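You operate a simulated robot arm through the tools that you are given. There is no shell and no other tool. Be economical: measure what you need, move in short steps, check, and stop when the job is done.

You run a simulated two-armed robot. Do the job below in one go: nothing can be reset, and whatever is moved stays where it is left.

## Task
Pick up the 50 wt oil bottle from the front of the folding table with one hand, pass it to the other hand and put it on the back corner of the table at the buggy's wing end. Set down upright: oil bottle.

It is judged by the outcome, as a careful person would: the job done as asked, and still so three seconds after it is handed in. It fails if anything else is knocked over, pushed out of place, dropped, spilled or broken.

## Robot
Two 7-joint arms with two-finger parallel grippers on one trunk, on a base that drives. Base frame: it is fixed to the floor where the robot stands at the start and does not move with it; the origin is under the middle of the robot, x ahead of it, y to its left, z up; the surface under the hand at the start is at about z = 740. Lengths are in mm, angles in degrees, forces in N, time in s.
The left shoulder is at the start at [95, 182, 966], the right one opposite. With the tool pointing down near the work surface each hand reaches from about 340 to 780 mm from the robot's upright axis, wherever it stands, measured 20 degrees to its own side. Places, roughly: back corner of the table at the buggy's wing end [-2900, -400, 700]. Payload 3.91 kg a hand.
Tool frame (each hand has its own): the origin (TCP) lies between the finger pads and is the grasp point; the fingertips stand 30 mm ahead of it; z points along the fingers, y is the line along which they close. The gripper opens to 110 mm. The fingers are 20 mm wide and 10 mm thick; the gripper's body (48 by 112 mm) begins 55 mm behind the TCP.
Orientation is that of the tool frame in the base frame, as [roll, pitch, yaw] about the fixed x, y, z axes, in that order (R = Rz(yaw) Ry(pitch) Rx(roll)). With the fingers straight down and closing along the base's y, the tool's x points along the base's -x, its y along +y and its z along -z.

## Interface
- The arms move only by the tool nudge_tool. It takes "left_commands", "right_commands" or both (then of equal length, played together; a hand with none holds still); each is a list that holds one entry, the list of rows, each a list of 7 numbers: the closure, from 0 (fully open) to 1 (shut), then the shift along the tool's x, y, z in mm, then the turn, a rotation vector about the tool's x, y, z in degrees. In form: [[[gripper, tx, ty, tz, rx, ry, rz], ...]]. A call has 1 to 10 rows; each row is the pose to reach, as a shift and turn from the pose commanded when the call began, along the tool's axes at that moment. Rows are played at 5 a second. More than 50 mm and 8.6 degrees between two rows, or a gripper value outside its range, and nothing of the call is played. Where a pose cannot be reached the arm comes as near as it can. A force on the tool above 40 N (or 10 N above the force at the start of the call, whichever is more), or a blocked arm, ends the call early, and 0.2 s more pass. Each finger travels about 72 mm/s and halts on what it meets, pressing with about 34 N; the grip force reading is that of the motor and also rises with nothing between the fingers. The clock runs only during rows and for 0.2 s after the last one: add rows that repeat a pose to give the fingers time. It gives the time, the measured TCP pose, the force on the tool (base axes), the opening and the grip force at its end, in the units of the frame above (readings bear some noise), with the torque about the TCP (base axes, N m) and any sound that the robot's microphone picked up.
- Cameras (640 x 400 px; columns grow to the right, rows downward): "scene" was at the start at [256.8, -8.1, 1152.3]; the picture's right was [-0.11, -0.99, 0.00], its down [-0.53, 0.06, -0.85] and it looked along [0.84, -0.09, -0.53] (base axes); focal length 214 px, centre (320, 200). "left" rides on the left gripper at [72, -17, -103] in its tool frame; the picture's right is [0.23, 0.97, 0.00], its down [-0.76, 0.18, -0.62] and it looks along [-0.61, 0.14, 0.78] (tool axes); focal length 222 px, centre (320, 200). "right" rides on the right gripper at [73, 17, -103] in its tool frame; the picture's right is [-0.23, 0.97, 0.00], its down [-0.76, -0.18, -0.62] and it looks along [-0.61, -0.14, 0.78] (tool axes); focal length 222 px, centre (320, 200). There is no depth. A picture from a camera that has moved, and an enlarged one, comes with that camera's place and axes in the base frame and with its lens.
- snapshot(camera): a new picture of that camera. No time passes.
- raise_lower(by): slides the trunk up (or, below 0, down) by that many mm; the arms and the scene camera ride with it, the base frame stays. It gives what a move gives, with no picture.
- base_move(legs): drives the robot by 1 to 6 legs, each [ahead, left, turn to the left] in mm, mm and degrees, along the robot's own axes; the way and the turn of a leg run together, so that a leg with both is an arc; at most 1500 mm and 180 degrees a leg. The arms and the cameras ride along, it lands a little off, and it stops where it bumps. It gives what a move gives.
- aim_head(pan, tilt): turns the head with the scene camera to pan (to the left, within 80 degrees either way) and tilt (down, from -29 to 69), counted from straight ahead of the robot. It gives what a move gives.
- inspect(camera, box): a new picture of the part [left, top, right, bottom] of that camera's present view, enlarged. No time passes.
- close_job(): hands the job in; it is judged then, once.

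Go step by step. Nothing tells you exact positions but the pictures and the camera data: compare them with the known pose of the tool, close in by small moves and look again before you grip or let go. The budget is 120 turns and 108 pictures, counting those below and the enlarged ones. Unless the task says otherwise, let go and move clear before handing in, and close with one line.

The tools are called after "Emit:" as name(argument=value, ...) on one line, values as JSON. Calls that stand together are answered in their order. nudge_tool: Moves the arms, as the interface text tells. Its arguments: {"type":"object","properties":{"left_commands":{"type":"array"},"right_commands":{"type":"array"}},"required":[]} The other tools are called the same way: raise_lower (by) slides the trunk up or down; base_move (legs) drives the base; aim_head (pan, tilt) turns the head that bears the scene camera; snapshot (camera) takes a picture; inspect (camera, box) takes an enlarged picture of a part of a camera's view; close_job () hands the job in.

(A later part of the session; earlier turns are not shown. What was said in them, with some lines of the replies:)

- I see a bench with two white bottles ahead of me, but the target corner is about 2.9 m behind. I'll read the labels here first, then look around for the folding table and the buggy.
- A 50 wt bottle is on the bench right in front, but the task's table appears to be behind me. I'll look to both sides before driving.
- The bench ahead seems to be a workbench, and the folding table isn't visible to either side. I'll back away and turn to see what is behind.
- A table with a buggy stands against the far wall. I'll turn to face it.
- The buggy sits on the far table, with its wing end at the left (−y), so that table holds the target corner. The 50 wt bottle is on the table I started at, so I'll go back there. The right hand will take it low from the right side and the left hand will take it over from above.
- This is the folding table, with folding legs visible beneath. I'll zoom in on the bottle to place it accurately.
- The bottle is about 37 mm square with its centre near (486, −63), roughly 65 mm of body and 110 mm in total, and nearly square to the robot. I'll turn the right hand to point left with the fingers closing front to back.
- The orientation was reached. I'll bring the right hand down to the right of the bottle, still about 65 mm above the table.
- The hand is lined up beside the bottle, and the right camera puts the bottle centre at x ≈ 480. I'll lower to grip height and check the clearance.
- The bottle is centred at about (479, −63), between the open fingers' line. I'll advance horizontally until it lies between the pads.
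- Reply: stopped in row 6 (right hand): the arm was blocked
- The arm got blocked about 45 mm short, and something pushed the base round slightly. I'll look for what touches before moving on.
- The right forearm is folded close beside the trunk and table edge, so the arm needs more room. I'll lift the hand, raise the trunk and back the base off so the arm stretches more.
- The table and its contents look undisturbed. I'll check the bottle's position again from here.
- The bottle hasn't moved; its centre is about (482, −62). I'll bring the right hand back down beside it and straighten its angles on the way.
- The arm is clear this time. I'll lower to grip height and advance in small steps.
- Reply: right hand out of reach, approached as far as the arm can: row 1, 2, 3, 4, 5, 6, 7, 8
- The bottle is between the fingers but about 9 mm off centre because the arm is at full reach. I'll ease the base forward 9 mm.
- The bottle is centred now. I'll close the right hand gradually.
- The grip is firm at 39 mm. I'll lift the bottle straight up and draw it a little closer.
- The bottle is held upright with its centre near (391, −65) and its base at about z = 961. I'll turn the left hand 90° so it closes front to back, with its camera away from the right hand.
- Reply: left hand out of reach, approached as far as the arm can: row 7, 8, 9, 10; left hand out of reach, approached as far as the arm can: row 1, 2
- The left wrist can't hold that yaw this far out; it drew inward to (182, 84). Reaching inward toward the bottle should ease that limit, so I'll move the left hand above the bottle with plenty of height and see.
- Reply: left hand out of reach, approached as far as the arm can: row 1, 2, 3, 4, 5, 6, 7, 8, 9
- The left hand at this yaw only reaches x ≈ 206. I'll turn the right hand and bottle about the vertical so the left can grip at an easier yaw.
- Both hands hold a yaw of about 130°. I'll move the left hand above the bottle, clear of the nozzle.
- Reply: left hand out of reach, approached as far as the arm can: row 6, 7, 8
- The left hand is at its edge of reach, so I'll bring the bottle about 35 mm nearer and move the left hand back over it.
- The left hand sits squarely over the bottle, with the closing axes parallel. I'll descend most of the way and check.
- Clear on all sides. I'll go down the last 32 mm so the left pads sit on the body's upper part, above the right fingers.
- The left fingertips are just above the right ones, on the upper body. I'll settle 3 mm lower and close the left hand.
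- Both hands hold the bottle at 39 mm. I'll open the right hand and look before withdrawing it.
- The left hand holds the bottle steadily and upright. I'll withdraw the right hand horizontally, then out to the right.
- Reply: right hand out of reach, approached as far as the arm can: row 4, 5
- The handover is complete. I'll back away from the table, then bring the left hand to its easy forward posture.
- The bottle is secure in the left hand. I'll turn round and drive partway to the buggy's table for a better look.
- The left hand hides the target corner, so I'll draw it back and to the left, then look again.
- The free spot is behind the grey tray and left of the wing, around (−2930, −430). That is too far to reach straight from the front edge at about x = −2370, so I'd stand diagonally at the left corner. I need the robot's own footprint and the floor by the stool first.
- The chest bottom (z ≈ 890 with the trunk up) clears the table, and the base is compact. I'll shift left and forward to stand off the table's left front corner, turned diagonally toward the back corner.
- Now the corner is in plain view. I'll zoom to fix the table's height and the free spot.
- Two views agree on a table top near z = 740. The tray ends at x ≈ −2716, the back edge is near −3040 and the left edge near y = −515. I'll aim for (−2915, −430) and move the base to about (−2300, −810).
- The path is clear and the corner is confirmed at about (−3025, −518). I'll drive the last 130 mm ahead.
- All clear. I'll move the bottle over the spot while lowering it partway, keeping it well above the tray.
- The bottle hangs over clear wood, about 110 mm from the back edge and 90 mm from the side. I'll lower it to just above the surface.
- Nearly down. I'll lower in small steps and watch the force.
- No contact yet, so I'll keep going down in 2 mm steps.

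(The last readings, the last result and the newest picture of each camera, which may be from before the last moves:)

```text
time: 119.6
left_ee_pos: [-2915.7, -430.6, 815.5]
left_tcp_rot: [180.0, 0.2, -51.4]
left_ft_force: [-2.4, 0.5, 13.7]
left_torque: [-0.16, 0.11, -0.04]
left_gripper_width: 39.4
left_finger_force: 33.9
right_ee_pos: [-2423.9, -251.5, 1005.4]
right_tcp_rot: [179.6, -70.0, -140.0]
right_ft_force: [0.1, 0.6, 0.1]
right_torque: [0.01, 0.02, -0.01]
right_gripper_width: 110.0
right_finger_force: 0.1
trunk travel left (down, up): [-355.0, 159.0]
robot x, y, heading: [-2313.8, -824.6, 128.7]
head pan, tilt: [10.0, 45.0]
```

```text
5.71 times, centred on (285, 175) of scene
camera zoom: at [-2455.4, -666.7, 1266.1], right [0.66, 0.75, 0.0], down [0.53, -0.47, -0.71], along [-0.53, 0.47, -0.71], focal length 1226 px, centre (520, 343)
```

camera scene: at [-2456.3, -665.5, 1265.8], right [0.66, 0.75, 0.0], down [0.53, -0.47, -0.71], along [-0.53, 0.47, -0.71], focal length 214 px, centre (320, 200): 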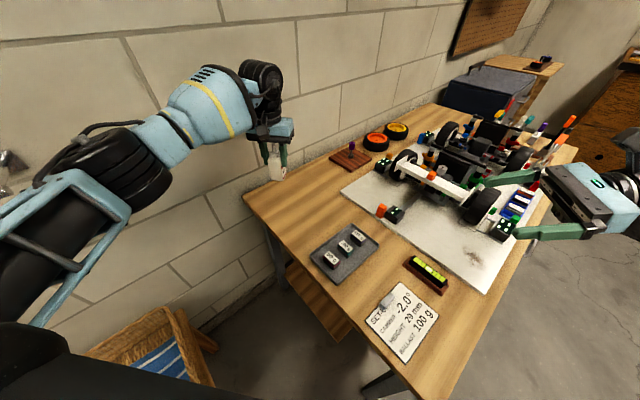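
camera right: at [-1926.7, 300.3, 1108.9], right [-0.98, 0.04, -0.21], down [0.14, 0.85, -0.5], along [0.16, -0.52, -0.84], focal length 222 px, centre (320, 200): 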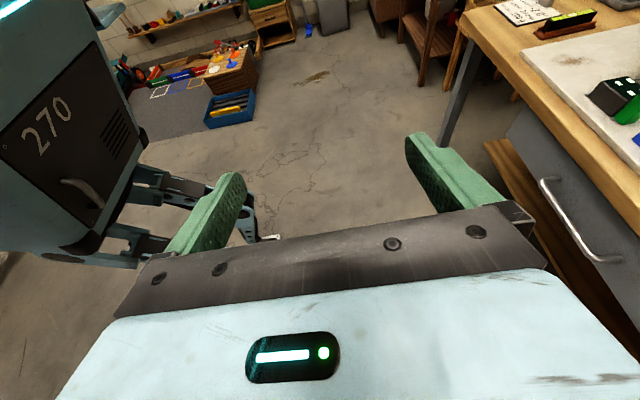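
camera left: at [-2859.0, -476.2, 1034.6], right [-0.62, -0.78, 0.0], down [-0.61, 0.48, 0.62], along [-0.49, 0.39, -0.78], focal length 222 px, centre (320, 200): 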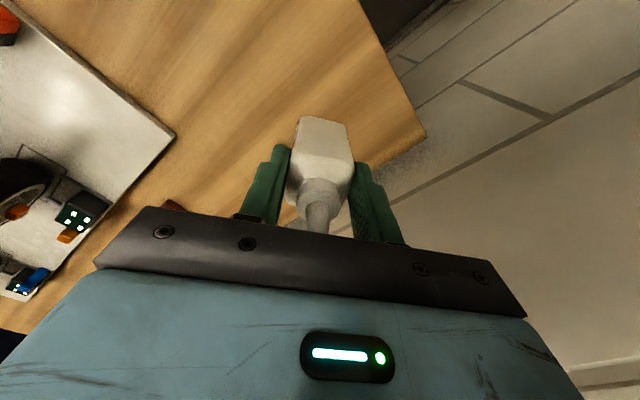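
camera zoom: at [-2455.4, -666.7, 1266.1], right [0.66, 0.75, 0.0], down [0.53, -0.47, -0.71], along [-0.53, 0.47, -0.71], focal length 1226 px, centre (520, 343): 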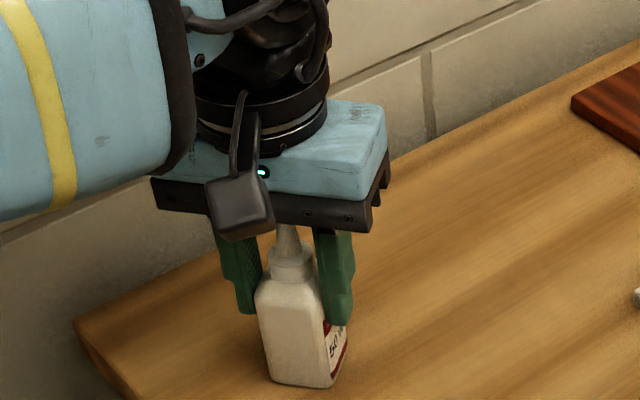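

The bottle is on the table, with 13.7 N upward. I'll ease off 1 mm and open slowly.

Emit:
nudge_tool(left_commands=[[[0.8, 0, 0, -1, 0, 0, 0], [0.63, 0, 0, -1, 0, 0, 0], [0.58, 0, 0, -1, 0, 0, 0], [0.5, 0, 0, -1, 0, 0, 0], [0.35, 0, 0, -1, 0, 0, 0], [0.35, 0, 0, -1, 0, 0, 0]]])

Emit:
inspect(camera="scene", box=[250, 140, 320, 210])

Emit:
snapshot(camera="left")

```text
time: 121.0
left_ee_pos: [-2915.3, -431.1, 815.8]
left_tcp_rot: [179.9, 0.0, -51.4]
left_ft_force: [0.3, -0.2, 0.5]
left_torque: [-0.03, 0.0, -0.01]
left_gripper_width: 71.6
left_finger_force: 0.0
right_ee_pos: [-2424.7, -251.0, 1005.2]
right_tcp_rot: [179.8, -70.0, -140.2]
right_ft_force: [-0.1, -0.2, -0.2]
right_torque: [0.02, 0.01, 0.0]
right_gripper_width: 110.1
right_finger_force: 0.1
trunk travel left (down, up): [-355.0, 159.0]
robot x, y, heading: [-2314.2, -822.6, 128.5]
head pan, tilt: [10.0, 45.0]
```

```text
5.71 times, centred on (285, 175) of scene
camera zoom: at [-2456.4, -665.9, 1265.8], right [0.66, 0.75, 0.0], down [0.53, -0.47, -0.71], along [-0.53, 0.47, -0.71], focal length 1226 px, centre (520, 343)
```

zoom: 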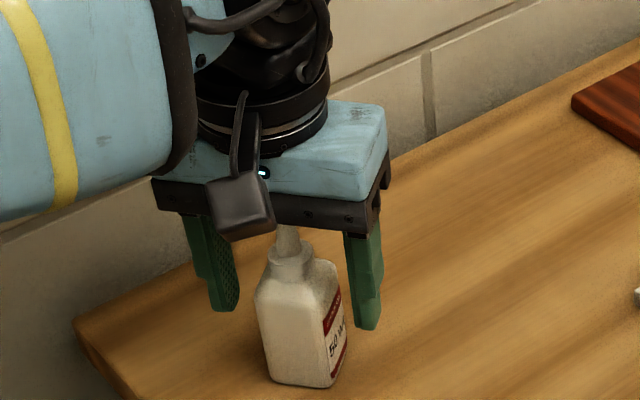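

```text
47 pictures are left
camera left: at [-2859.3, -477.7, 918.1], right [-0.62, -0.79, 0.0], down [-0.61, 0.48, 0.62], along [-0.49, 0.39, -0.78], focal length 222 px, centre (320, 200)
```

left: 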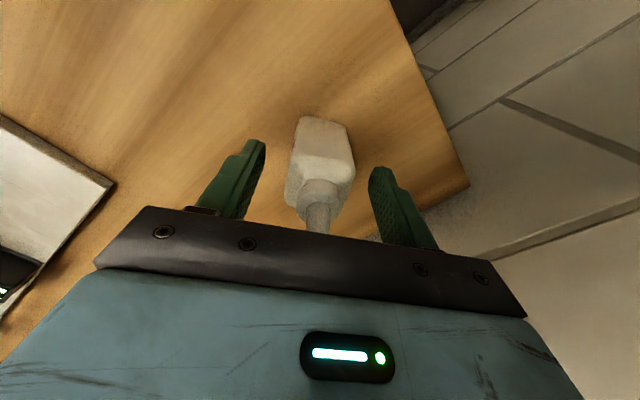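

The bottle stands free and upright between the open fingers. I'll lift the hand straight up, then draw it back.

Emit:
nudge_tool(left_commands=[[[0.35, 0, 0, -30, 0, 0, 0], [0.35, 0, 0, -65, 0, 0, 0], [0.35, 0, 0, -100, 0, 0, 0], [0.35, 0, 0, -135, 0, 0, 0], [0.35, 30, 10, -160, 0, 0, 0], [0.35, 70, 22, -175, 0, 0, 0], [0.35, 110, 35, -190, 0, 0, 0], [0.35, 150, 48, -205, 0, 0, 0], [0.35, 190, 60, -215, 0, 0, 0], [0.35, 190, 60, -215, 0, 0, 0]]])

Emit:
snapshot(camera="scene")

Emit:
inspect(camera="scene", box=[220, 120, 420, 260])

```text
time: 123.2
left_ee_pos: [-2839.7, -613.9, 1031.4]
left_tcp_rot: [180.0, -0.1, -51.4]
left_ft_force: [-0.3, -0.1, -0.1]
left_torque: [0.0, -0.02, 0.02]
left_gripper_width: 71.4
left_finger_force: 0.0
right_ee_pos: [-2424.9, -251.4, 1005.4]
right_tcp_rot: [179.8, -70.0, -140.1]
right_ft_force: [0.1, 1.0, -0.5]
right_torque: [-0.01, 0.01, 0.02]
right_gripper_width: 109.9
right_finger_force: 0.1
trunk travel left (down, up): [-355.0, 159.0]
robot x, y, heading: [-2310.6, -823.6, 128.7]
head pan, tilt: [10.0, 45.0]
```

```text
46 pictures are left
camera scene: at [-2456.5, -665.3, 1265.7], right [0.66, 0.75, 0.0], down [0.53, -0.47, -0.71], along [-0.53, 0.47, -0.71], focal length 214 px, centre (320, 200)
```

scene: 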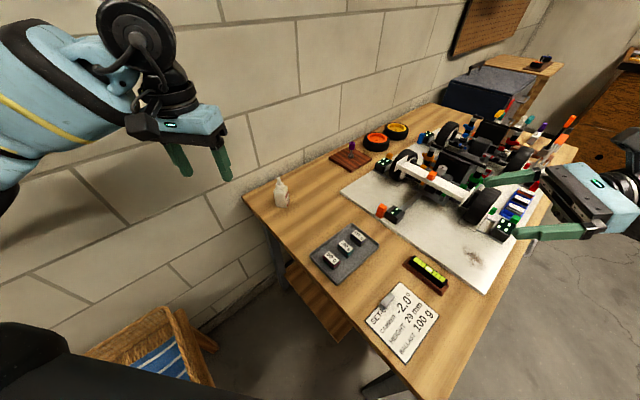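

```text
2.86 times, centred on (320, 190) of scene
camera zoom: at [-2456.5, -665.3, 1265.7], right [0.66, 0.75, 0.0], down [0.53, -0.47, -0.71], along [-0.53, 0.47, -0.71], focal length 613 px, centre (320, 229)
```

zoom: 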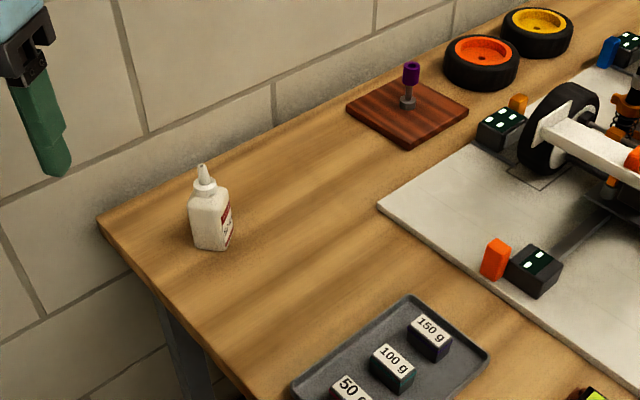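

The bottle stands upright on the back corner at the wing end. Nothing around it has moved, and both hands are clear, so I'm handing in.

Emit:
close_job()

```text
The job is handed in.
```

The 50 wt oil bottle was picked up with the right hand, passed to the left, and now stands upright on the back corner of the table at the buggy's wing end.
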